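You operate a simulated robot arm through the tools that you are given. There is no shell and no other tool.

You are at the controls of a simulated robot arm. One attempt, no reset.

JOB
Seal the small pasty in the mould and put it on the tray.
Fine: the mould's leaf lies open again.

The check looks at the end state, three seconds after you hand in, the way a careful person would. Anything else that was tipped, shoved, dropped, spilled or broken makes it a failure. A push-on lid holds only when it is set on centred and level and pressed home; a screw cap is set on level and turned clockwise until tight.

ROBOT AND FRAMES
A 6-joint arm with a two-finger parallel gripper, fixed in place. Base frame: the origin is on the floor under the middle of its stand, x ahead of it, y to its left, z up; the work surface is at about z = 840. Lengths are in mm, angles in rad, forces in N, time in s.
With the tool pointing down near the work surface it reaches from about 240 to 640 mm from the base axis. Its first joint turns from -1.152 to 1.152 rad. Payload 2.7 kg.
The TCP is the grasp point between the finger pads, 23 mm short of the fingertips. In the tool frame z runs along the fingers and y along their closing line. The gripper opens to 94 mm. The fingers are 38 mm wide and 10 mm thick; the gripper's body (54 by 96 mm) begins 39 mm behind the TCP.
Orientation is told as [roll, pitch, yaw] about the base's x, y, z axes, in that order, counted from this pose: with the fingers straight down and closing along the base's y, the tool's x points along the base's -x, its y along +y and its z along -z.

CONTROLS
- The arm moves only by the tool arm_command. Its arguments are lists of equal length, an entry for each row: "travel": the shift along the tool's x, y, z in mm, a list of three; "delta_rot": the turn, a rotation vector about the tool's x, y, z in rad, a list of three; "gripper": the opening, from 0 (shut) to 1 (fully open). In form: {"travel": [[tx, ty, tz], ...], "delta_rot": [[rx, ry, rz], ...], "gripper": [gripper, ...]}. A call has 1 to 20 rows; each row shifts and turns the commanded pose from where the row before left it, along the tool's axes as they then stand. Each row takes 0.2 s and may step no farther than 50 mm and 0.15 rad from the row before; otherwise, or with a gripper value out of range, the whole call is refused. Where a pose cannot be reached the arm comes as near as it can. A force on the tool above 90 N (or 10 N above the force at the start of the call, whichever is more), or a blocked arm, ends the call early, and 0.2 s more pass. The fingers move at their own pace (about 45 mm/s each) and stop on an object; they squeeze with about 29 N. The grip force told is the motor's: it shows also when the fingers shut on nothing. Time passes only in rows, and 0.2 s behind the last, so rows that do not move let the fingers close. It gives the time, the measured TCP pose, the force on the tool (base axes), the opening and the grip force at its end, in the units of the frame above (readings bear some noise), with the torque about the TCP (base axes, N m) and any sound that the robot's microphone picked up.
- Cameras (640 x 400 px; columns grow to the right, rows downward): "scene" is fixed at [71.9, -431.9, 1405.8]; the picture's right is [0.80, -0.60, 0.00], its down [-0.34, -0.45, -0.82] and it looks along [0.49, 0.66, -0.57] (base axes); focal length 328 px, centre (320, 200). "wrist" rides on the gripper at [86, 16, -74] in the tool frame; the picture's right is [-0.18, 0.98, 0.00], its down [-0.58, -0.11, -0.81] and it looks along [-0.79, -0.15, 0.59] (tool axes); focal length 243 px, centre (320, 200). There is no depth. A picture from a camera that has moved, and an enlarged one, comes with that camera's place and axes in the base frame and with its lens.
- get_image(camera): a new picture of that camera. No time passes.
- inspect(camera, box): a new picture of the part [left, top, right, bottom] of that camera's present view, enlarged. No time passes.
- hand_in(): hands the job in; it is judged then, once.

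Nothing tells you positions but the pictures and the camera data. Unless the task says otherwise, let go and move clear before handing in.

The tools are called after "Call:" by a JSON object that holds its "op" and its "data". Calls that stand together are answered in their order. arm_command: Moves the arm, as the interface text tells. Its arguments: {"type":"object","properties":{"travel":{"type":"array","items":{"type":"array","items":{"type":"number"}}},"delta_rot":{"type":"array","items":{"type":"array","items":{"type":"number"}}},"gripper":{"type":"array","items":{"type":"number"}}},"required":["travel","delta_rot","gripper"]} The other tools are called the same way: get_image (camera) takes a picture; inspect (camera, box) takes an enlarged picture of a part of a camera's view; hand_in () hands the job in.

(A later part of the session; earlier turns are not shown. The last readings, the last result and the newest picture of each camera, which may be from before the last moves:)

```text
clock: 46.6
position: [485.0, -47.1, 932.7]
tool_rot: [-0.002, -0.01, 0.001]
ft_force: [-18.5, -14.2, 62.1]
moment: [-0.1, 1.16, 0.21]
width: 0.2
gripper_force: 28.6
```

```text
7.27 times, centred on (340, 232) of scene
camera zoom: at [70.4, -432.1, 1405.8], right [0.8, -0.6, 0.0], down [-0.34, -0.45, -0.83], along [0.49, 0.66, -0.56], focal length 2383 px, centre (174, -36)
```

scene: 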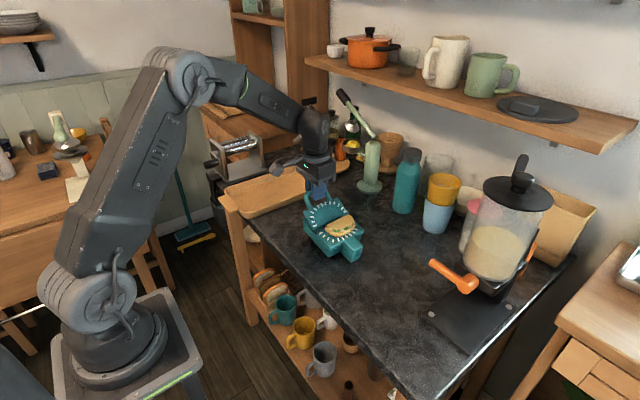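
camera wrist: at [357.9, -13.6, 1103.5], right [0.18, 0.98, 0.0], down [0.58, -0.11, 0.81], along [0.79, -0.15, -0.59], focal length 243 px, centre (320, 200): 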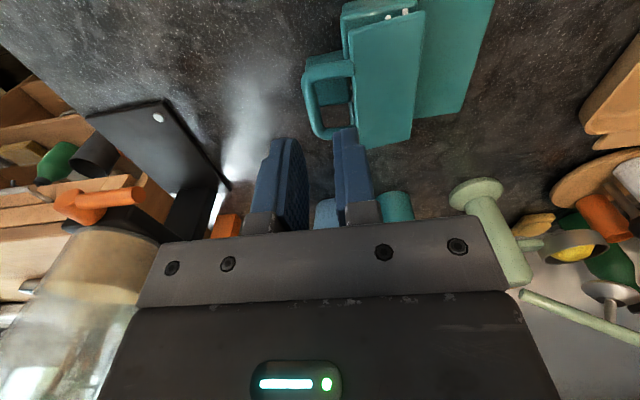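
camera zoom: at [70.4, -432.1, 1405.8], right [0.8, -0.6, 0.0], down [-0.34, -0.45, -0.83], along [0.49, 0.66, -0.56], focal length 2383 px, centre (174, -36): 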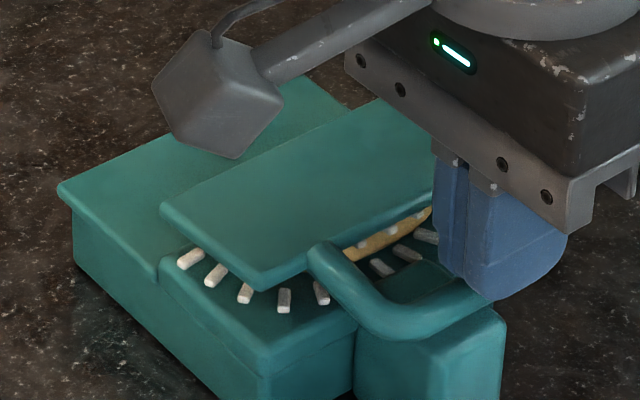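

The bar gives a little under the load and the leaf's gap is shrinking. A bit more, staying under 90 N.

Call:
{"op": "arm_command", "data": {"travel": [[0, 0, 2.5], [0, 0, 0], [0, 0, 0]], "delta_rot": [[0, 0, 0], [0, 0, 0], [0, 0, 0]], "gripper": [0, 0, 0]}}

Call:
{"op": "inspect", "data": {"camera": "scene", "box": [310, 205, 370, 260]}}

Call:
{"op": "inspect", "data": {"camera": "wrist", "box": [200, 0, 520, 230]}}

```text
clock: 47.4
position: [484.9, -46.2, 931.2]
tool_rot: [-0.004, -0.013, 0.005]
ft_force: [-21.5, -16.0, 70.4]
moment: [-0.14, 1.34, 0.31]
width: 0.3
gripper_force: 29.7
```

```text
7.27 times, centred on (340, 232) of scene
camera zoom: at [70.3, -432.2, 1405.8], right [0.8, -0.6, 0.0], down [-0.34, -0.45, -0.83], along [0.49, 0.66, -0.56], focal length 2383 px, centre (174, -36)
```

zoom: 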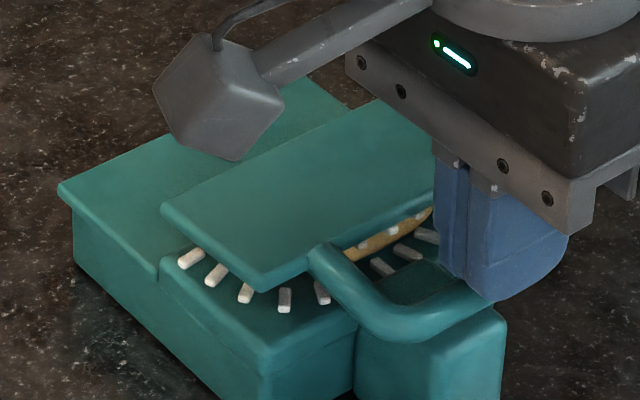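

```text
1.74 times, centred on (360, 115) of wrist
camera zoom: at [398.3, -31.9, 1005.5], right [0.18, 0.98, 0.0], down [0.57, -0.1, 0.81], along [0.8, -0.15, -0.58], focal length 422 px, centre (250, 348)
```

zoom: 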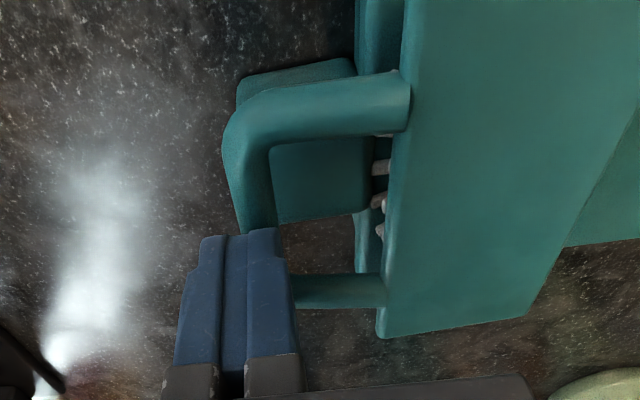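

Call:
{"op": "inspect", "data": {"camera": "scene", "box": [328, 225, 352, 245]}}

Call:
{"op": "inspect", "data": {"camera": "scene", "box": [315, 215, 375, 262]}}

```text
16.00 times, centred on (340, 235) of scene
camera zoom: at [70.3, -432.2, 1405.8], right [0.8, -0.6, 0.0], down [-0.34, -0.45, -0.83], along [0.49, 0.66, -0.56], focal length 5243 px, centre (0, -360)
```

zoom: 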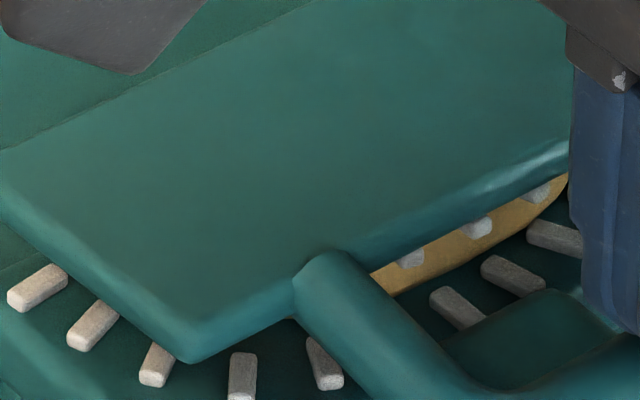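

```text
8.51 times, centred on (345, 238) of scene
camera zoom: at [70.3, -432.2, 1405.8], right [0.8, -0.6, 0.0], down [-0.34, -0.45, -0.83], along [0.49, 0.66, -0.56], focal length 2789 px, centre (107, -128)
```

zoom: 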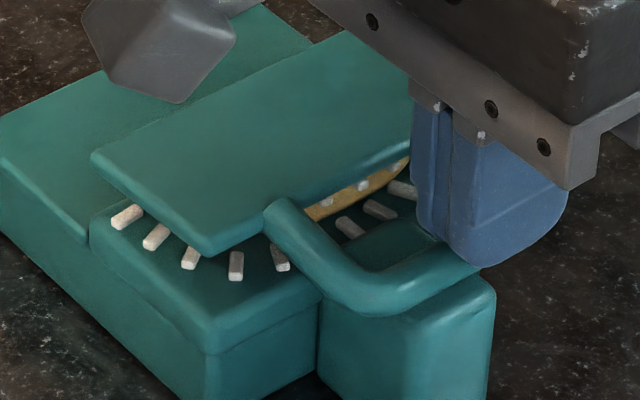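

The leaf's teeth are now biting at the dough rim. I'll add a last bit of force and hold for a moment.

Call:
{"op": "arm_command", "data": {"travel": [[0, 0, 1.5], [0, 0, 0], [0, 0, 0], [0, 0, 0], [0, 0, 0]], "delta_rot": [[0, 0, 0], [0, 0, 0], [0, 0, 0], [0, 0, 0], [0, 0, 0]], "gripper": [0, 0, 0, 0, 0]}}

Call:
{"op": "inspect", "data": {"camera": "scene", "box": [328, 225, 352, 245]}}

```text
clock: 48.6
position: [485.0, -45.8, 931.2]
tool_rot: [-0.005, -0.014, 0.004]
ft_force: [-20.4, -14.2, 75.4]
moment: [-0.05, 1.49, 0.34]
width: 0.0
gripper_force: 29.6
```

```text
16.00 times, centred on (340, 235) of scene
camera zoom: at [70.2, -432.1, 1405.8], right [0.8, -0.6, 0.0], down [-0.34, -0.45, -0.83], along [0.49, 0.66, -0.56], focal length 5243 px, centre (0, -360)
```

zoom: 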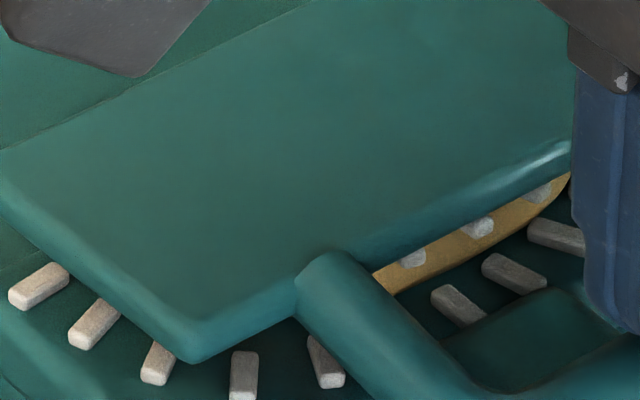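

It no longer yields, so I'll lift off and look at how the leaf sits now.

Call:
{"op": "arm_command", "data": {"travel": [[0, 0, -12], [0, 0, -30], [0, 0, -40], [40, 0, -10], [0, 0, 0]], "delta_rot": [[0, 0, 0], [0, 0, 0], [0, 0, 0], [0, 0, 0], [0, 0, 0]], "gripper": [0, 0, 0, 0, 0]}}

Call:
{"op": "inspect", "data": {"camera": "scene", "box": [310, 205, 370, 260]}}

Call:
{"op": "inspect", "data": {"camera": "wrist", "box": [280, 0, 520, 150]}}

Call:
{"op": "inspect", "data": {"camera": "scene", "box": [328, 225, 352, 245]}}

```text
clock: 49.8
position: [443.7, -46.4, 1014.1]
tool_rot: [0.0, 0.0, 0.0]
ft_force: [-0.6, 1.0, 0.8]
moment: [-0.01, -0.01, -0.03]
width: 0.2
gripper_force: 28.7
```

```text
7.27 times, centred on (340, 232) of scene
camera zoom: at [71.8, -431.9, 1405.8], right [0.8, -0.6, 0.0], down [-0.34, -0.45, -0.82], along [0.49, 0.66, -0.57], focal length 2383 px, centre (174, -36)
```

zoom: 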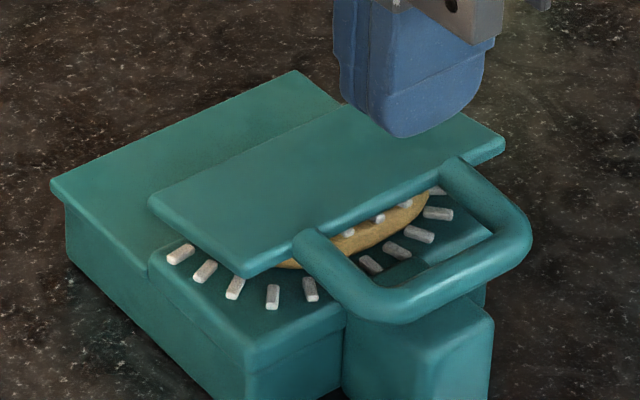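

```text
2.67 times, centred on (400, 75) of wrist
camera zoom: at [357.4, -30.8, 1089.5], right [0.18, 0.98, 0.0], down [0.58, -0.11, 0.81], along [0.79, -0.15, -0.59], focal length 647 px, centre (107, 533)
```

zoom: 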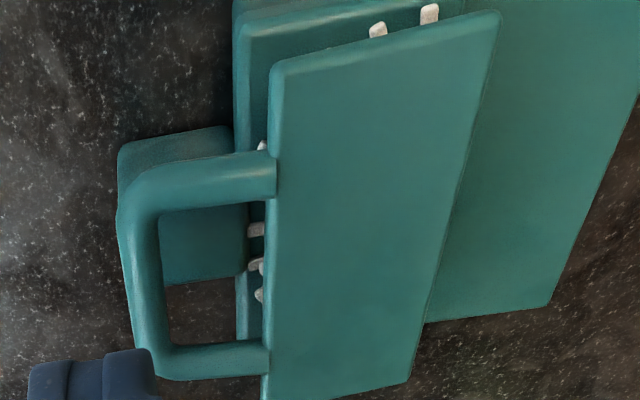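

```text
16.00 times, centred on (340, 235) of scene
camera zoom: at [71.8, -431.9, 1405.8], right [0.8, -0.6, 0.0], down [-0.34, -0.45, -0.82], along [0.49, 0.66, -0.57], focal length 5243 px, centre (0, -360)
```

zoom: 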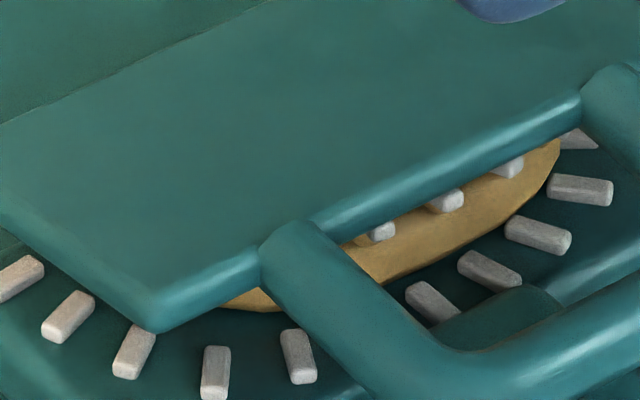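

The leaf stays down and the bar is now near y≈-40, z≈898. I'll straddle the bar from above with the gripper half open so I can lift the leaf and inspect the pasty.

Call:
{"op": "arm_command", "data": {"travel": [[-40, 6, 0], [0, 0, 40], [0, 0, 40], [0, 0, 0]], "delta_rot": [[0, 0, 0], [0, 0, 0], [0, 0, 0], [0, 0, 0]], "gripper": [0.39, 0.39, 0.39, 0.39]}}

Call:
{"op": "inspect", "data": {"camera": "wrist", "box": [180, 40, 440, 240]}}

Call:
{"op": "inspect", "data": {"camera": "scene", "box": [310, 205, 370, 260]}}

```text
clock: 50.8
position: [484.2, -39.5, 937.2]
tool_rot: [-0.002, -0.007, 0.001]
ft_force: [-10.3, -1.8, 33.8]
moment: [0.75, -0.4, 0.21]
width: 35.9
gripper_force: 0.1
```

```text
2.00 times, centred on (310, 140) of wrist
camera zoom: at [398.3, -25.7, 1011.7], right [0.18, 0.98, 0.0], down [0.58, -0.11, 0.81], along [0.8, -0.15, -0.59], focal length 485 px, centre (340, 320)
```

zoom: 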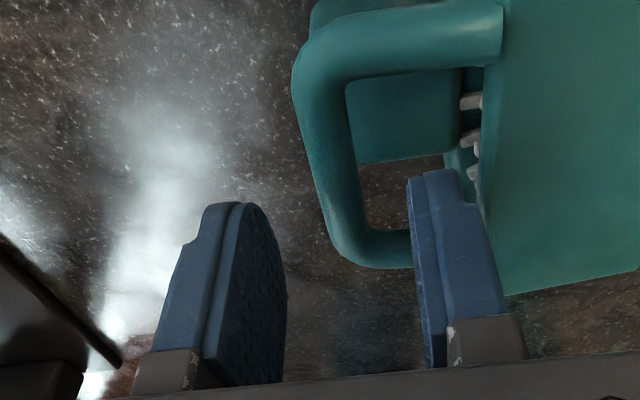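

```text
7.27 times, centred on (340, 232) of scene
camera zoom: at [71.0, -431.9, 1405.9], right [0.8, -0.6, 0.0], down [-0.34, -0.45, -0.82], along [0.49, 0.66, -0.57], focal length 2383 px, centre (174, -36)
```

zoom: 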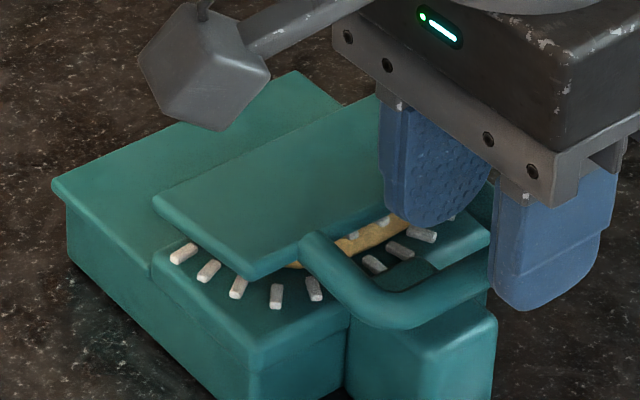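

The +y finger touched the loop's far arm. I'll back off, shift 4 mm in -x and 3 mm in -y, narrow the opening, and try again slowly.

Call:
{"op": "arm_command", "data": {"travel": [[0, 0, -15], [4, -3, 0], [0, 0, 6], [0, 0, 0]], "delta_rot": [[0, 0, 0], [0, 0, 0], [0, 0, 0], [0, 0, 0]], "gripper": [0.34, 0.34, 0.34, 0.34]}}

Call:
{"op": "inspect", "data": {"camera": "wrist", "box": [180, 40, 440, 240]}}

Call:
{"op": "inspect", "data": {"camera": "scene", "box": [310, 205, 370, 260]}}

```text
clock: 51.8
position: [480.2, -44.2, 941.1]
tool_rot: [-0.001, 0.0, 0.0]
ft_force: [-0.3, -0.4, -0.3]
moment: [-0.01, 0.02, -0.01]
width: 31.9
gripper_force: 0.1
```

```text
2.00 times, centred on (310, 140) of wrist
camera zoom: at [393.9, -28.3, 1017.6], right [0.18, 0.98, 0.0], down [0.58, -0.11, 0.81], along [0.79, -0.15, -0.59], focal length 485 px, centre (340, 320)
```

zoom: 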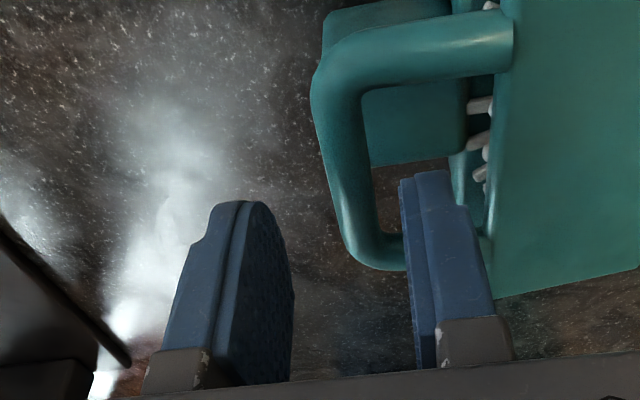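

```text
7.27 times, centred on (340, 232) of scene
camera zoom: at [71.9, -431.9, 1405.8], right [0.8, -0.6, 0.0], down [-0.34, -0.45, -0.82], along [0.49, 0.66, -0.57], focal length 2383 px, centre (174, -36)
```

zoom: 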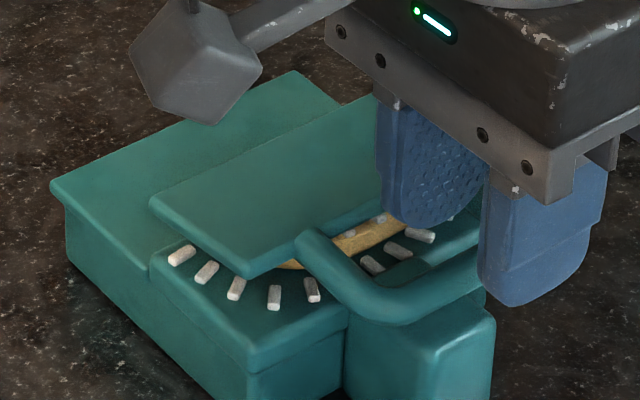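

Better aligned now. Descending carefully with force checks.

Call:
{"op": "arm_command", "data": {"travel": [[0, 1, 6], [0, 0, 6], [0, 0, 0]], "delta_rot": [[0, 0, 0], [0, 0, 0], [0, 0, 0]], "gripper": [0.34, 0.34, 0.34]}}

Call:
{"op": "arm_command", "data": {"travel": [[0, 0, 5], [0, 0, 5], [0, 0, 0]], "delta_rot": [[0, 0, 0], [0, 0, 0], [0, 0, 0]], "gripper": [0.34, 0.34, 0.34]}}

Call:
{"op": "inspect", "data": {"camera": "wrist", "box": [180, 40, 440, 240]}}

Call:
{"op": "inspect", "data": {"camera": "scene", "box": [310, 205, 370, 260]}}

```text
clock: 52.6
position: [479.6, -41.7, 929.7]
tool_rot: [-0.001, 0.0, 0.001]
ft_force: [-0.7, -0.2, 0.6]
moment: [0.02, 0.02, -0.03]
width: 31.9
gripper_force: 0.0
```

```text
clock: 53.4
position: [480.2, -42.5, 920.2]
tool_rot: [-0.001, -0.001, 0.0]
ft_force: [0.3, 0.2, 0.1]
moment: [0.03, -0.04, 0.04]
width: 32.1
gripper_force: 0.1
```

```text
2.00 times, centred on (310, 140) of wrist
camera zoom: at [394.1, -27.1, 996.0], right [0.18, 0.98, 0.0], down [0.58, -0.11, 0.81], along [0.79, -0.15, -0.59], focal length 485 px, centre (340, 320)
```

zoom: 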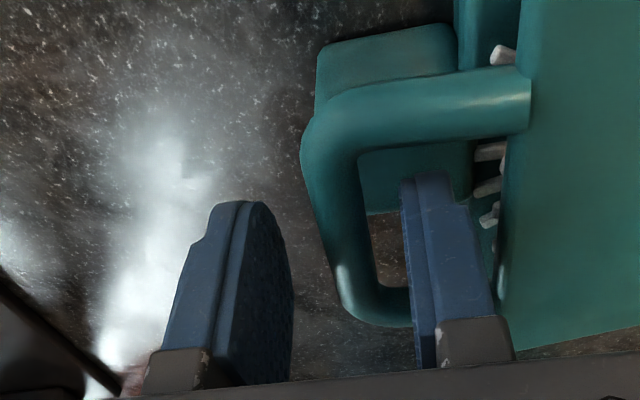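

```text
7.27 times, centred on (340, 232) of scene
camera zoom: at [71.9, -431.9, 1405.8], right [0.8, -0.6, 0.0], down [-0.34, -0.45, -0.82], along [0.49, 0.66, -0.57], focal length 2383 px, centre (174, -36)
```

zoom: 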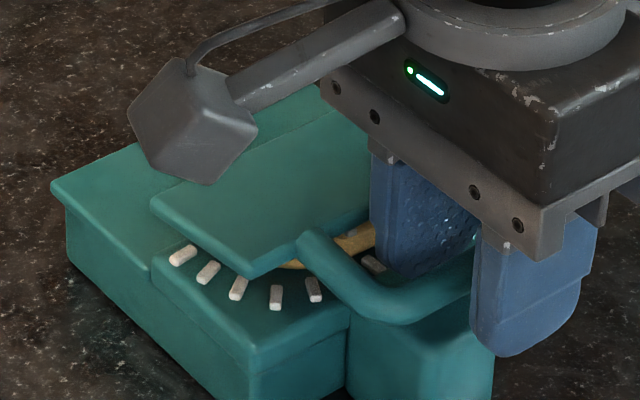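

The +y finger is inside the loop. Down 9 mm more, then a light close.

Call:
{"op": "arm_command", "data": {"travel": [[0, 0, 5], [0, 0, 4], [0, 0, 0]], "delta_rot": [[0, 0, 0], [0, 0, 0], [0, 0, 0]], "gripper": [0.34, 0.34, 0.34]}}

Call:
{"op": "arm_command", "data": {"travel": [[0, 0, 0], [0, 0, 0], [0, 0, 0]], "delta_rot": [[0, 0, 0], [0, 0, 0], [0, 0, 0]], "gripper": [0.2, 0.11, 0.105]}}

Call:
{"op": "inspect", "data": {"camera": "wrist", "box": [180, 40, 440, 240]}}

Call:
{"op": "inspect", "data": {"camera": "scene", "box": [310, 205, 370, 260]}}

```text
clock: 54.2
position: [480.1, -40.9, 910.5]
tool_rot: [-0.001, 0.0, 0.0]
ft_force: [0.6, 0.0, 0.4]
moment: [-0.01, 0.0, 0.02]
width: 32.0
gripper_force: 0.1
```

```text
clock: 55.0
position: [479.3, -40.8, 911.3]
tool_rot: [0.001, -0.001, 0.0]
ft_force: [-0.6, 1.7, 0.5]
moment: [-0.01, 0.0, 0.0]
width: 10.9
gripper_force: 29.3
```

```text
2.00 times, centred on (310, 140) of wrist
camera zoom: at [394.0, -26.9, 987.0], right [0.18, 0.98, 0.0], down [0.58, -0.11, 0.81], along [0.79, -0.15, -0.59], focal length 485 px, centre (340, 320)
```

zoom: 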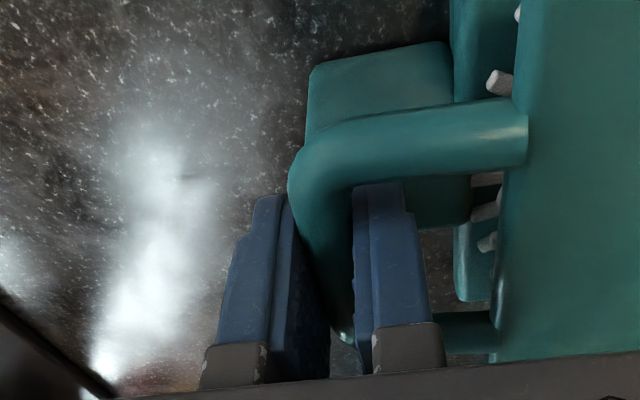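

```text
7.27 times, centred on (340, 232) of scene
camera zoom: at [71.9, -431.8, 1405.8], right [0.8, -0.6, 0.0], down [-0.34, -0.45, -0.82], along [0.49, 0.66, -0.57], focal length 2383 px, centre (174, -36)
```

zoom: 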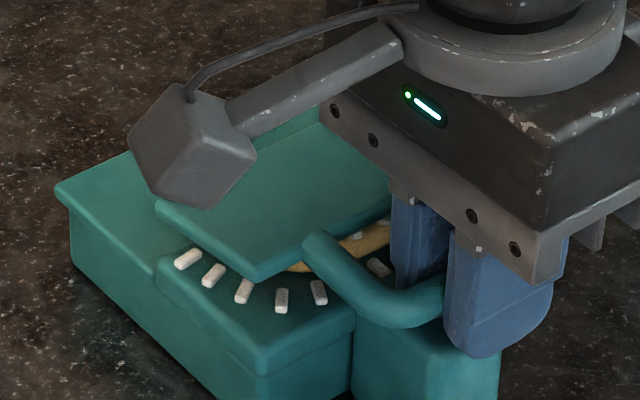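

Gripped, but the squeeze is again 29 N. I'll ease the command to find a light grip before lifting.

Call:
{"op": "arm_command", "data": {"travel": [[0, 0, 0]], "delta_rot": [[0, 0, 0]], "gripper": [0.114]}}

Call:
{"op": "arm_command", "data": {"travel": [[0, 0, 0]], "delta_rot": [[0, 0, 0]], "gripper": [0.114]}}

```text
clock: 55.4
position: [478.4, -40.9, 911.2]
tool_rot: [0.0, -0.001, -0.001]
ft_force: [-0.9, -0.1, 0.3]
moment: [-0.01, -0.01, 0.01]
width: 11.7
gripper_force: 0.9
```

```text
clock: 55.8
position: [479.7, -41.9, 911.6]
tool_rot: [-0.001, 0.0, 0.0]
ft_force: [-0.6, 0.7, -0.7]
moment: [0.02, 0.02, 0.02]
width: 11.6
gripper_force: 5.1
```

Call:
{"op": "arm_command", "data": {"travel": [[0, 0, 0], [0, 0, 0]], "delta_rot": [[0, 0, 0], [0, 0, 0]], "gripper": [0.122, 0.122]}}

Call:
{"op": "arm_command", "data": {"travel": [[0, 0, 0], [0, 0, 0], [0, 0, 0]], "delta_rot": [[0, 0, 0], [0, 0, 0], [0, 0, 0]], "gripper": [0.118, 0.118, 0.118]}}

```text
clock: 56.4
position: [478.1, -41.4, 910.9]
tool_rot: [0.0, -0.001, -0.001]
ft_force: [0.6, 1.2, 0.6]
moment: [0.01, 0.0, -0.01]
width: 12.0
gripper_force: 0.3
```

```text
clock: 57.2
position: [479.0, -41.4, 911.3]
tool_rot: [0.001, -0.003, 0.001]
ft_force: [-1.0, 0.2, -0.7]
moment: [0.02, 0.0, 0.01]
width: 12.1
gripper_force: 0.5
```

Call:
{"op": "arm_command", "data": {"travel": [[0, 0, 0], [0, 0, 0], [0, 0.8, -5], [0, 1.2, -5], [0, 0, 0]], "delta_rot": [[0, 0, 0], [0, 0, 0], [0, 0, 0], [0, 0, 0], [0, 0, 0]], "gripper": [0.113, 0.113, 0.113, 0.113, 0.113]}}

Call:
{"op": "inspect", "data": {"camera": "scene", "box": [305, 200, 365, 260]}}

```text
clock: 58.4
position: [479.0, -39.2, 921.0]
tool_rot: [0.0, -0.001, 0.001]
ft_force: [0.1, -1.2, 0.2]
moment: [-0.01, 0.0, -0.01]
width: 11.5
gripper_force: 10.3
```

```text
6.67 times, centred on (335, 230) of scene
camera zoom: at [71.9, -431.9, 1405.8], right [0.8, -0.6, 0.0], down [-0.34, -0.45, -0.82], along [0.49, 0.66, -0.57], focal length 2185 px, centre (220, 0)
```

zoom: 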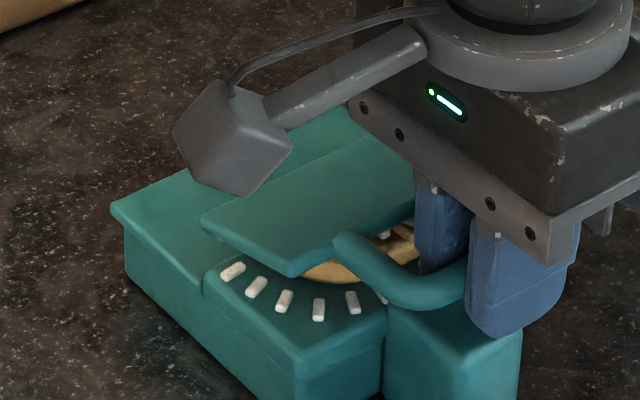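

The leaf is lifting with a 10 N grip and the base stays flat. Continuing the opening arc.

Call:
{"op": "arm_command", "data": {"travel": [[0, 1.8, -5.1], [0, 2.2, -5.1], [0, 2.0, -4.7], [0, 2.0, -4.6], [0, 0, 0]], "delta_rot": [[0, 0, 0], [0, 0, 0], [0, 0, 0], [0, 0, 0], [0, 0, 0]], "gripper": [0.114, 0.114, 0.114, 0.114, 0.114]}}

Call:
{"op": "inspect", "data": {"camera": "scene", "box": [305, 200, 365, 260]}}

```text
clock: 59.6
position: [478.8, -31.6, 940.7]
tool_rot: [0.0, 0.001, 0.0]
ft_force: [0.7, 0.3, -0.3]
moment: [-0.03, 0.01, -0.08]
width: 11.5
gripper_force: 5.1
```

```text
6.67 times, centred on (335, 230) of scene
camera zoom: at [71.9, -431.8, 1405.8], right [0.8, -0.6, 0.0], down [-0.34, -0.45, -0.82], along [0.49, 0.66, -0.57], focal length 2185 px, centre (220, 0)
```

zoom: 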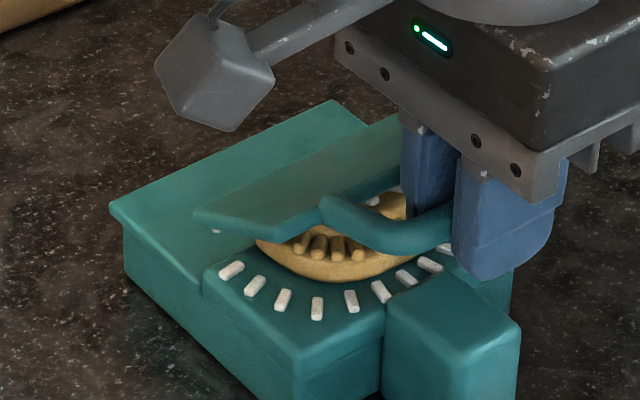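

Under the leaf the pasty now shows crimp ridges along its rim, so it looks sealed. Continuing to open the leaf.

Call:
{"op": "arm_command", "data": {"travel": [[0, 2.4, -4.5], [0, 2.7, -4.4], [0, 2.9, -4.2], [0, 3.1, -4.1], [0, 3.7, -4.5], [0, 4.0, -4.4], [0, 0, 0]], "delta_rot": [[0, 0, 0], [0, 0, 0], [0, 0, 0], [0, 0, 0], [0, 0, 0], [0, 0, 0], [0, 0, 0]], "gripper": [0.114, 0.114, 0.114, 0.114, 0.114, 0.114, 0.114]}}

Call:
{"op": "inspect", "data": {"camera": "scene", "box": [295, 190, 375, 260]}}

```text
clock: 61.2
position: [481.0, -13.2, 966.8]
tool_rot: [0.0, 0.001, 0.0]
ft_force: [-1.1, -0.1, 0.0]
moment: [0.03, 0.03, 0.02]
width: 11.9
gripper_force: 5.3
```

```text
5.71 times, centred on (335, 225) of scene
camera zoom: at [71.8, -431.8, 1405.8], right [0.8, -0.6, 0.0], down [-0.34, -0.45, -0.82], along [0.49, 0.66, -0.57], focal length 1873 px, centre (234, 57)
```

zoom: 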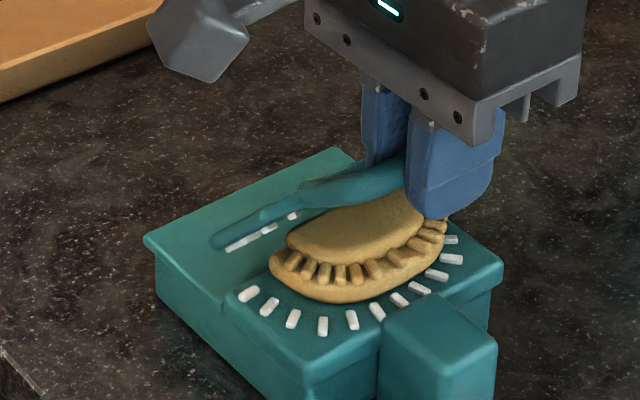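

The pasty is plainly crimped and sealed. I'll keep swinging the leaf open toward vertical.

Call:
{"op": "arm_command", "data": {"travel": [[0, 4.5, -4.0], [0, 4.6, -3.7], [0, 4.1, -3.1], [0, 4.2, -2.8], [0, 4.4, -2.6], [0, 4.5, -2.3], [0, 4.6, -2.1], [0, 4.7, -1.8], [0, 0, 0]], "delta_rot": [[0, 0, 0], [0, 0, 0], [0, 0, 0], [0, 0, 0], [0, 0, 0], [0, 0, 0], [0, 0, 0], [0, 0, 0], [0, 0, 0]], "gripper": [0.115, 0.115, 0.115, 0.115, 0.115, 0.115, 0.115, 0.115, 0.115]}}

Call:
{"op": "inspect", "data": {"camera": "scene", "box": [295, 180, 375, 260]}}

```text
clock: 63.2
position: [479.5, 23.7, 990.9]
tool_rot: [0.0, 0.001, 0.0]
ft_force: [-0.3, 0.3, -1.6]
moment: [0.0, 0.05, 0.0]
width: 11.5
gripper_force: 10.4
```

```text
5.00 times, centred on (335, 220) of scene
camera zoom: at [71.9, -431.8, 1405.8], right [0.8, -0.6, 0.0], down [-0.34, -0.45, -0.82], along [0.49, 0.66, -0.57], focal length 1638 px, centre (245, 100)
```

zoom: 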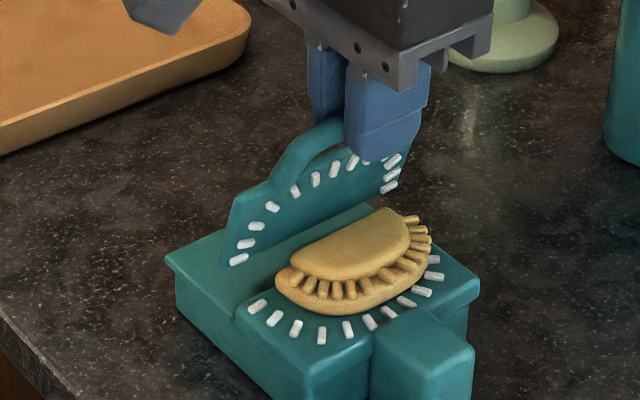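

The leaf is about 20° from vertical. I'll loosen to the loose-fork mode and push it in +y over the top.

Call:
{"op": "arm_command", "data": {"travel": [[0, 0, 0], [0, 0, 0], [0, 5, -1], [0, 5, -1], [0, 5, 0], [0, 5, 0], [0, 5, 0], [0, 5, 0], [0, 5, 0], [0, 0, 0]], "delta_rot": [[0, 0, 0], [0, 0, 0], [0, 0, 0], [0, 0, 0], [0, 0, 0], [0, 0, 0], [0, 0, 0], [0, 0, 0], [0, 0, 0], [0, 0, 0]], "gripper": [0.15, 0.18, 0.18, 0.18, 0.18, 0.18, 0.18, 0.18, 0.18, 0.18]}}

Call:
{"op": "inspect", "data": {"camera": "scene", "box": [295, 180, 375, 260]}}

```text
clock: 65.4
position: [480.4, 58.2, 991.7]
tool_rot: [0.001, 0.0, 0.0]
ft_force: [0.1, -0.1, 0.7]
moment: [0.01, 0.0, 0.01]
width: 16.9
gripper_force: 0.1
```

```text
5.00 times, centred on (335, 220) of scene
camera zoom: at [71.9, -431.9, 1405.8], right [0.8, -0.6, 0.0], down [-0.34, -0.45, -0.82], along [0.49, 0.66, -0.57], focal length 1638 px, centre (245, 100)
```

zoom: 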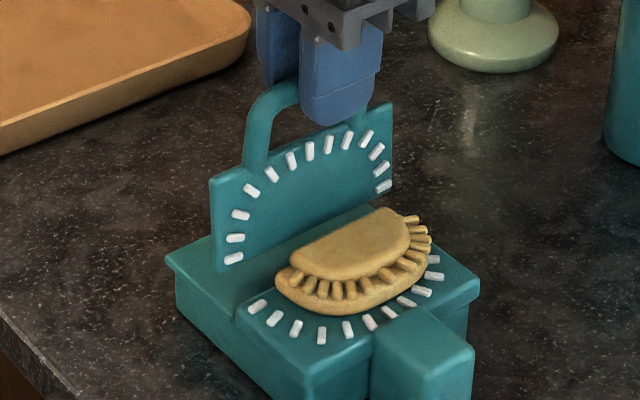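

Leaf at vertical, base unmoved. Continuing and following it down on the +y side.

Call:
{"op": "arm_command", "data": {"travel": [[0, 6, 0.4], [0, 6, 0.8], [0, 8, 1.9], [0, 8, 2.6], [0, 7.7, 3.2], [0, 7.6, 3.8], [0, 0, 0]], "delta_rot": [[0, 0, 0], [0, 0, 0], [0, 0, 0], [0, 0, 0], [0, 0, 0], [0, 0, 0], [0, 0, 0]], "gripper": [0.18, 0.18, 0.18, 0.18, 0.18, 0.18, 0.18]}}

Call:
{"op": "inspect", "data": {"camera": "scene", "box": [295, 180, 375, 260]}}

Call:
{"op": "inspect", "data": {"camera": "wrist", "box": [170, 0, 450, 230]}}

```text
clock: 67.0
position: [479.6, 101.6, 978.9]
tool_rot: [0.002, -0.001, -0.001]
ft_force: [0.5, 0.2, 0.0]
moment: [-0.02, 0.01, -0.01]
width: 16.9
gripper_force: 0.4
```

```text
5.00 times, centred on (335, 220) of scene
camera zoom: at [71.9, -431.8, 1405.8], right [0.8, -0.6, 0.0], down [-0.34, -0.45, -0.82], along [0.49, 0.66, -0.57], focal length 1638 px, centre (245, 100)
```

zoom: 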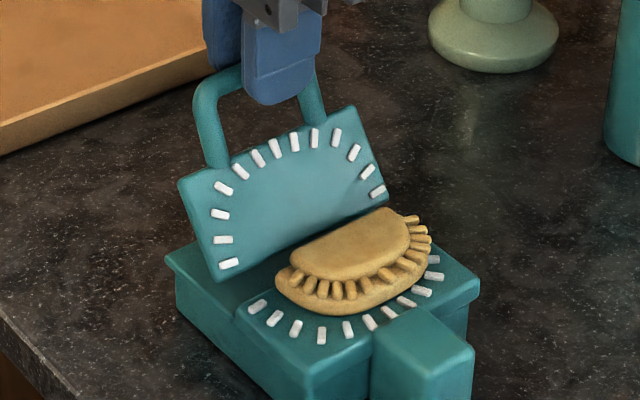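

```text
1.74 times, centred on (310, 115) of wrist
camera zoom: at [394.4, 115.9, 1054.1], right [0.18, 0.98, 0.0], down [0.58, -0.11, 0.81], along [0.79, -0.15, -0.59], focal length 422 px, centre (337, 348)
```

zoom: 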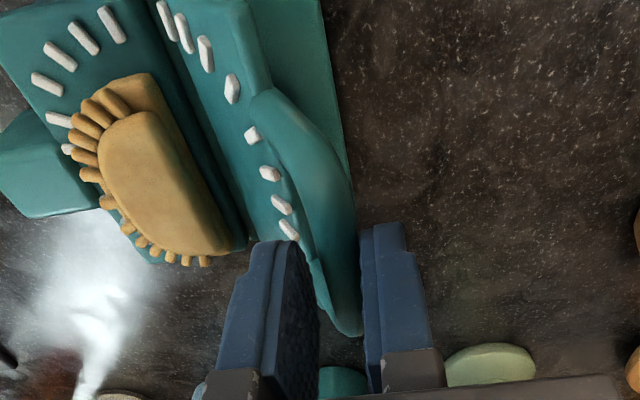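

Leaf leaning on the +y finger at about 60°. Following it down.

Call:
{"op": "arm_command", "data": {"travel": [[0, 7.2, 4.6], [0, 6.9, 5.1], [0, 6.2, 5.8], [0, 5.7, 6.2], [0, 5.1, 6.7], [0, 4.6, 7.1], [0, 0, 0]], "delta_rot": [[0, 0, 0], [0, 0, 0], [0, 0, 0], [0, 0, 0], [0, 0, 0], [0, 0, 0], [0, 0, 0]], "gripper": [0.18, 0.18, 0.18, 0.18, 0.18, 0.18, 0.18]}}

Call:
{"op": "inspect", "data": {"camera": "scene", "box": [295, 180, 375, 260]}}

Call:
{"op": "inspect", "data": {"camera": "wrist", "box": [170, 0, 450, 230]}}

```text
clock: 68.6
position: [481.1, 137.5, 942.5]
tool_rot: [-0.001, -0.001, -0.001]
ft_force: [-0.3, 0.1, -0.4]
moment: [0.0, 0.0, 0.02]
width: 16.8
gripper_force: 0.1
```

```text
5.00 times, centred on (335, 220) of scene
camera zoom: at [71.9, -431.9, 1405.8], right [0.8, -0.6, 0.0], down [-0.34, -0.45, -0.82], along [0.49, 0.66, -0.57], focal length 1638 px, centre (245, 100)
```

zoom: 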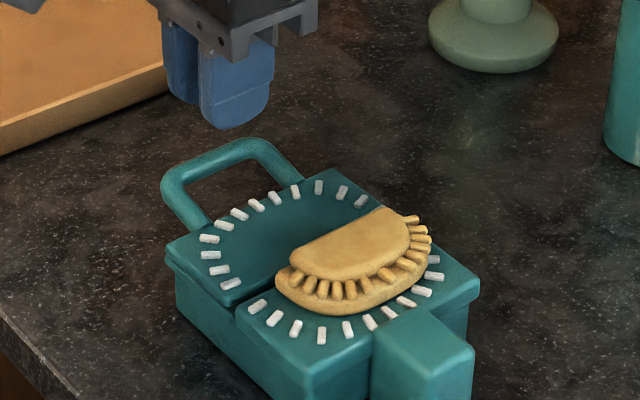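

```text
1.74 times, centred on (310, 115) of wrist
camera zoom: at [394.5, 151.9, 1019.2], right [0.18, 0.98, 0.0], down [0.58, -0.11, 0.81], along [0.79, -0.15, -0.59], focal length 422 px, centre (337, 348)
```

zoom: 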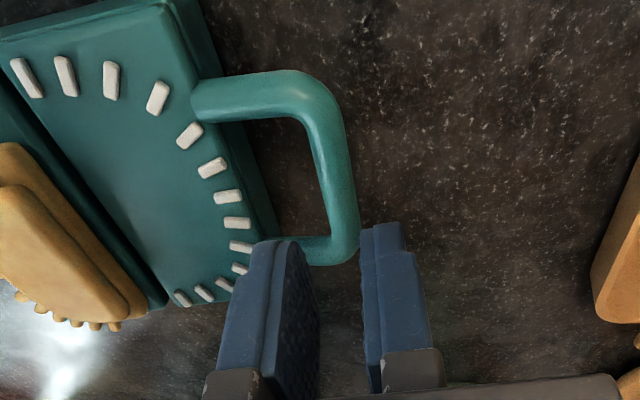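

The leaf dropped the last bit and now lies open; the pasty stayed in place. Now I'll rise and move over to measure the pasty.

Call:
{"op": "arm_command", "data": {"travel": [[0, 0, -35], [0, 0, -33], [16, -36, 0], [16, -36, 0], [16, -36, 0], [0, 0, 0]], "delta_rot": [[0, 0, 0], [0, 0, 0], [0, 0, 0], [0, 0, 0], [0, 0, 0], [0, 0, 0]], "gripper": [0.3, 0.5, 0.7, 0.8, 0.8, 0.8]}}

Call:
{"op": "get_image", "data": {"camera": "wrist"}}

Call:
{"op": "inspect", "data": {"camera": "wrist", "box": [220, 20, 460, 170]}}

Call:
{"op": "inspect", "data": {"camera": "scene", "box": [320, 210, 370, 250]}}

```text
clock: 70.0
position: [430.4, 27.7, 1010.6]
tool_rot: [0.0, 0.0, 0.001]
ft_force: [-0.1, -0.8, -0.4]
moment: [-0.03, -0.02, -0.02]
width: 75.2
gripper_force: 0.0
```

```text
taken
camera wrist: at [346.2, 43.2, 1086.5], right [0.18, 0.98, 0.0], down [0.58, -0.11, 0.81], along [0.79, -0.15, -0.59], focal length 243 px, centre (320, 200)
```

wrist: 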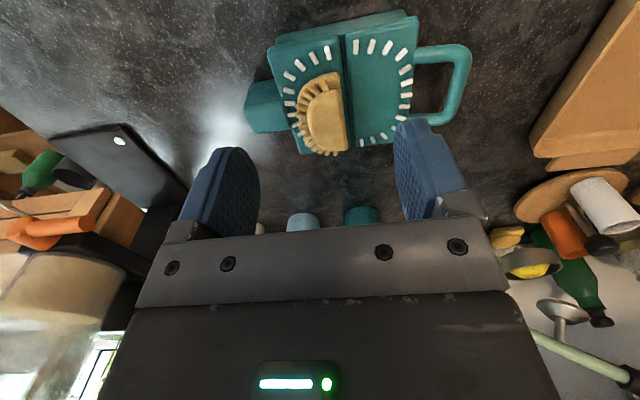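

```text
2.67 times, centred on (340, 95) of wrist
camera zoom: at [346.2, 43.2, 1086.5], right [0.18, 0.98, 0.0], down [0.58, -0.11, 0.81], along [0.79, -0.15, -0.59], focal length 647 px, centre (267, 480)
```

zoom: 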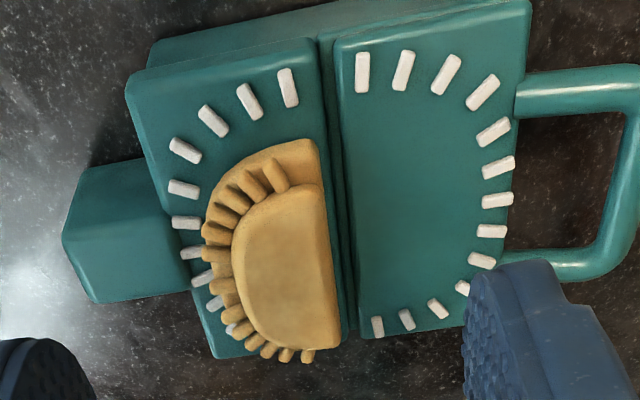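

```text
10.00 times, centred on (345, 230) of scene
camera zoom: at [71.8, -431.9, 1405.8], right [0.8, -0.6, 0.0], down [-0.34, -0.45, -0.82], along [0.49, 0.66, -0.57], focal length 3277 px, centre (70, -100)
```

zoom: 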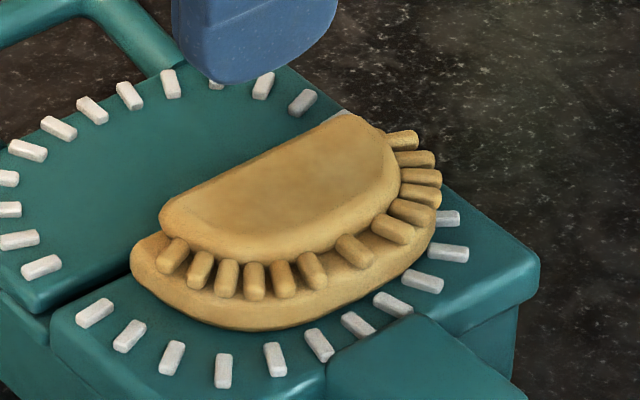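

The pasty is crimped all round and sealed. It spans about y -4…39 and x 446–521 on the plate. I'll go over (483, 17.5), come down to just above the teeth and check.

Call:
{"op": "arm_command", "data": {"travel": [[-26, -5, 0], [-26.5, -5, 0], [0, 0, 40], [0, 0, 40], [0, 0, 0]], "delta_rot": [[0, 0, 0], [0, 0, 0], [0, 0, 0], [0, 0, 0], [0, 0, 0]], "gripper": [0.7, 0.7, 0.7, 0.7, 0.7]}}

Call:
{"op": "inspect", "data": {"camera": "wrist", "box": [180, 30, 460, 230]}}

Call:
{"op": "inspect", "data": {"camera": "scene", "box": [310, 200, 370, 250]}}

```text
clock: 71.2
position: [484.7, 18.2, 929.8]
tool_rot: [-0.001, 0.0, -0.001]
ft_force: [0.4, -0.9, 0.1]
moment: [0.0, 0.01, -0.04]
width: 65.7
gripper_force: 0.1
```

```text
2.00 times, centred on (320, 130) of wrist
camera zoom: at [398.4, 32.6, 1005.2], right [0.18, 0.98, 0.0], down [0.58, -0.11, 0.81], along [0.79, -0.15, -0.59], focal length 485 px, centre (320, 340)
```

zoom: 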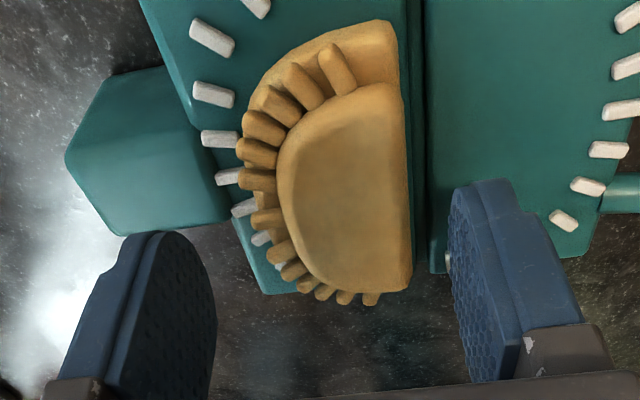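

```text
8.00 times, centred on (340, 225) of scene
camera zoom: at [71.9, -431.9, 1405.8], right [0.8, -0.6, 0.0], down [-0.34, -0.45, -0.82], along [0.49, 0.66, -0.57], focal length 2622 px, centre (160, 0)
```

zoom: 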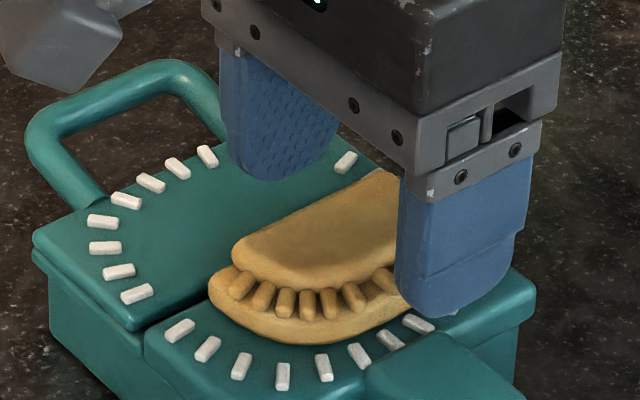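

Centred well. Descending to just above the teeth and closing gently on the pasty.

Call:
{"op": "arm_command", "data": {"travel": [[0, 0, 9], [0, 0, 8], [0, 0, 0]], "delta_rot": [[0, 0, 0], [0, 0, 0], [0, 0, 0]], "gripper": [0.7, 0.7, 0.7]}}

Call:
{"op": "arm_command", "data": {"travel": [[0, 0, 0], [0, 0, 0], [0, 0, 0]], "delta_rot": [[0, 0, 0], [0, 0, 0], [0, 0, 0]], "gripper": [0.52, 0.44, 0.41]}}

Call:
{"op": "inspect", "data": {"camera": "wrist", "box": [180, 30, 460, 230]}}

Call:
{"op": "inspect", "data": {"camera": "scene", "box": [310, 200, 370, 250]}}

```text
clock: 72.0
position: [483.9, 18.4, 912.7]
tool_rot: [-0.001, 0.0, 0.0]
ft_force: [0.1, 0.8, 0.8]
moment: [0.02, 0.03, -0.02]
width: 65.7
gripper_force: 0.0
```

```text
clock: 72.8
position: [484.4, 18.5, 914.0]
tool_rot: [0.0, 0.002, 0.001]
ft_force: [0.0, -0.2, -0.1]
moment: [0.0, 0.02, -0.01]
width: 41.0
gripper_force: 29.5
```

```text
2.00 times, centred on (320, 130) of wrist
camera zoom: at [398.4, 33.1, 989.0], right [0.18, 0.98, 0.0], down [0.58, -0.11, 0.81], along [0.79, -0.15, -0.59], focal length 485 px, centre (320, 340)
```

zoom: 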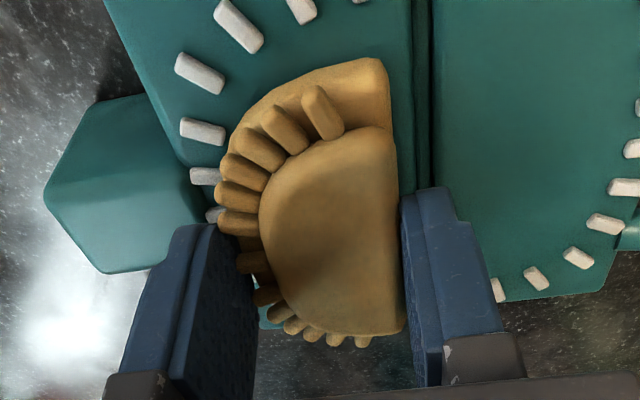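

```text
8.00 times, centred on (340, 225) of scene
camera zoom: at [71.9, -431.9, 1405.8], right [0.8, -0.6, 0.0], down [-0.34, -0.45, -0.82], along [0.49, 0.66, -0.57], focal length 2622 px, centre (160, 0)
```

zoom: 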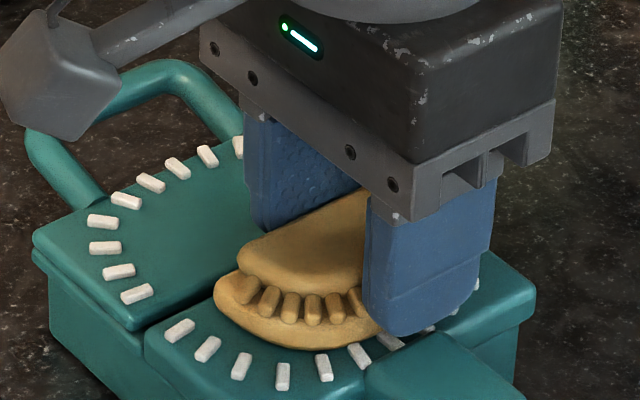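

Held at 41 mm. Lifting straight up and checking the hold.

Call:
{"op": "arm_command", "data": {"travel": [[0, 0, -10], [0, 0, -30], [0, 0, -45], [0, 0, 0]], "delta_rot": [[0, 0, 0], [0, 0, 0], [0, 0, 0], [0, 0, 0]], "gripper": [0.4, 0.4, 0.4, 0.4]}}

Call:
{"op": "get_image", "data": {"camera": "wrist"}}

Call:
{"op": "inspect", "data": {"camera": "scene", "box": [200, 130, 400, 260]}}

```text
clock: 73.8
position: [484.2, 19.9, 999.1]
tool_rot: [-0.001, 0.001, -0.001]
ft_force: [-0.3, -0.6, -0.2]
moment: [-0.01, -0.04, -0.02]
width: 41.0
gripper_force: 28.9
```

```text
taken
camera wrist: at [398.6, 33.4, 1074.8], right [0.18, 0.98, 0.0], down [0.58, -0.11, 0.81], along [0.79, -0.15, -0.59], focal length 243 px, centre (320, 200)
```

wrist: 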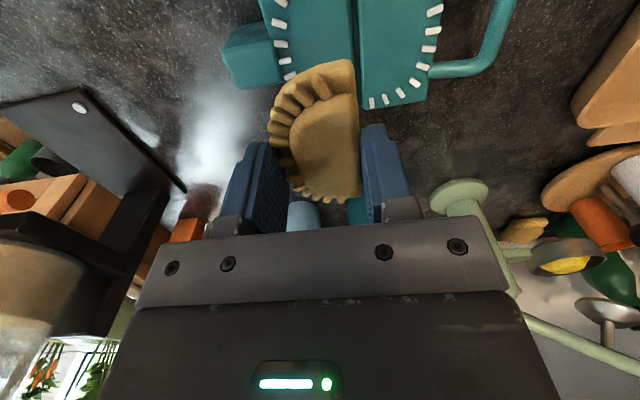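

```text
3.08 times, centred on (300, 195) of scene
camera zoom: at [71.9, -431.9, 1405.8], right [0.8, -0.6, 0.0], down [-0.34, -0.45, -0.82], along [0.49, 0.66, -0.57], focal length 1008 px, centre (382, 215)
```

zoom: 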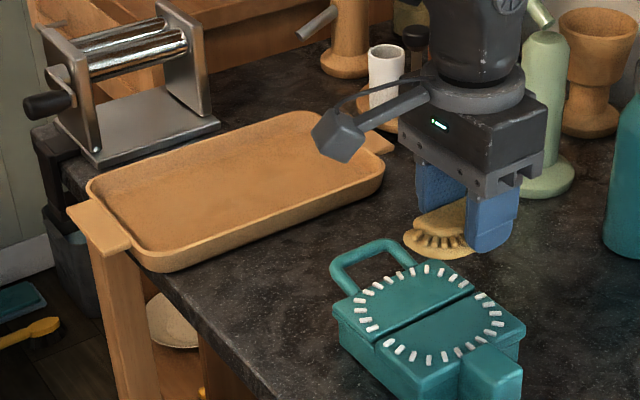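

The pasty is securely held. Carrying it at this height toward the tray and looking at the tray on the way.

Call:
{"op": "arm_command", "data": {"travel": [[11, 44, 0], [11, 44, 0], [11, 44, 0], [11, 44, 0], [11, 44, 0], [0, 0, 0]], "delta_rot": [[0, 0, 0], [0, 0, 0], [0, 0, 0], [0, 0, 0], [0, 0, 0], [0, 0, 0]], "gripper": [0.4, 0.4, 0.4, 0.4, 0.4, 0.4]}}

Call:
{"op": "get_image", "data": {"camera": "wrist"}}

Call:
{"op": "inspect", "data": {"camera": "scene", "box": [200, 120, 380, 250]}}

```text
clock: 75.2
position: [428.0, 239.4, 997.3]
tool_rot: [0.001, 0.0, 0.001]
ft_force: [-0.2, -0.4, -0.3]
moment: [0.01, 0.01, -0.04]
width: 41.0
gripper_force: 29.1
```

```text
taken
camera wrist: at [342.4, 254.0, 1073.7], right [0.18, 0.98, 0.0], down [0.58, -0.11, 0.81], along [0.79, -0.15, -0.59], focal length 243 px, centre (320, 200)
```

wrist: 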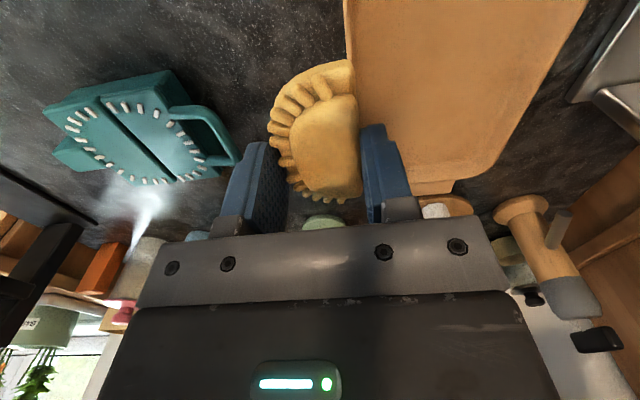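

```text
3.08 times, centred on (290, 185) of scene
camera zoom: at [71.9, -431.8, 1405.8], right [0.8, -0.6, 0.0], down [-0.34, -0.45, -0.82], along [0.49, 0.66, -0.57], focal length 1008 px, centre (412, 246)
```

zoom: 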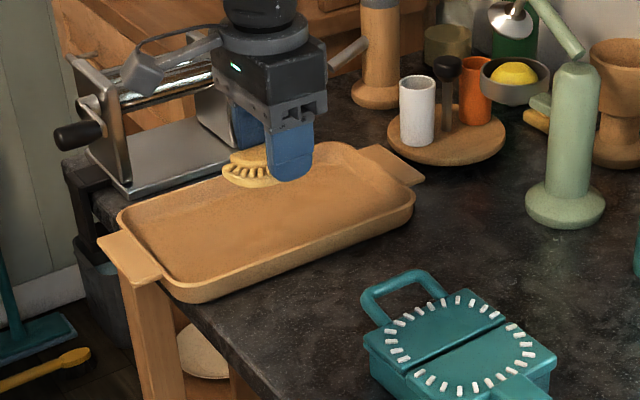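

The tray spans about y 261–427. I'll go over about (440, 325), well inside it, and come down partway.

Call:
{"op": "arm_command", "data": {"travel": [[-6, 43, 0], [-6, 43, 0], [0, 0, 40], [0, 0, 40], [0, 0, 0]], "delta_rot": [[0, 0, 0], [0, 0, 0], [0, 0, 0], [0, 0, 0], [0, 0, 0]], "gripper": [0.4, 0.4, 0.4, 0.4, 0.4]}}

Call:
{"op": "get_image", "data": {"camera": "wrist"}}

Call:
{"op": "inspect", "data": {"camera": "scene", "box": [220, 130, 340, 220]}}

```text
clock: 76.4
position: [440.3, 325.1, 919.3]
tool_rot: [0.002, -0.001, -0.001]
ft_force: [-0.6, 0.0, -0.4]
moment: [-0.01, -0.02, 0.02]
width: 41.1
gripper_force: 28.9
```

```text
taken
camera wrist: at [354.6, 339.1, 993.9], right [0.18, 0.98, 0.0], down [0.58, -0.11, 0.81], along [0.79, -0.15, -0.59], focal length 243 px, centre (320, 200)
```

wrist: 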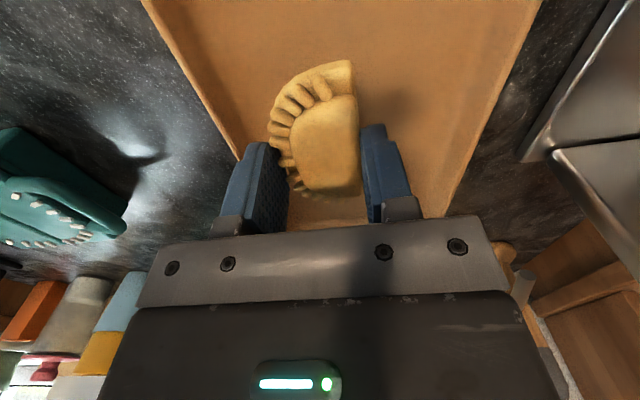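

```text
4.44 times, centred on (280, 175) of scene
camera zoom: at [71.9, -431.8, 1405.8], right [0.8, -0.6, 0.0], down [-0.34, -0.45, -0.82], along [0.49, 0.66, -0.57], focal length 1456 px, centre (498, 311)
```

zoom: 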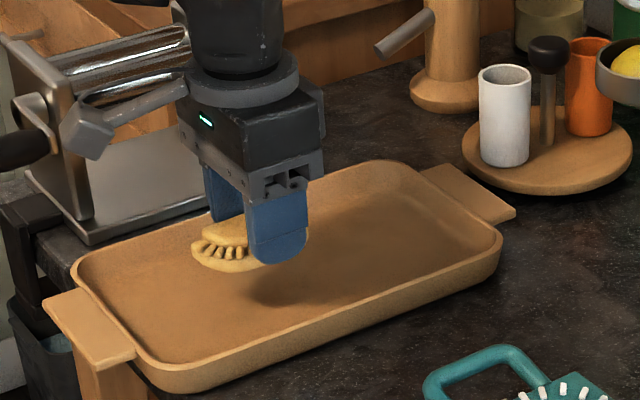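

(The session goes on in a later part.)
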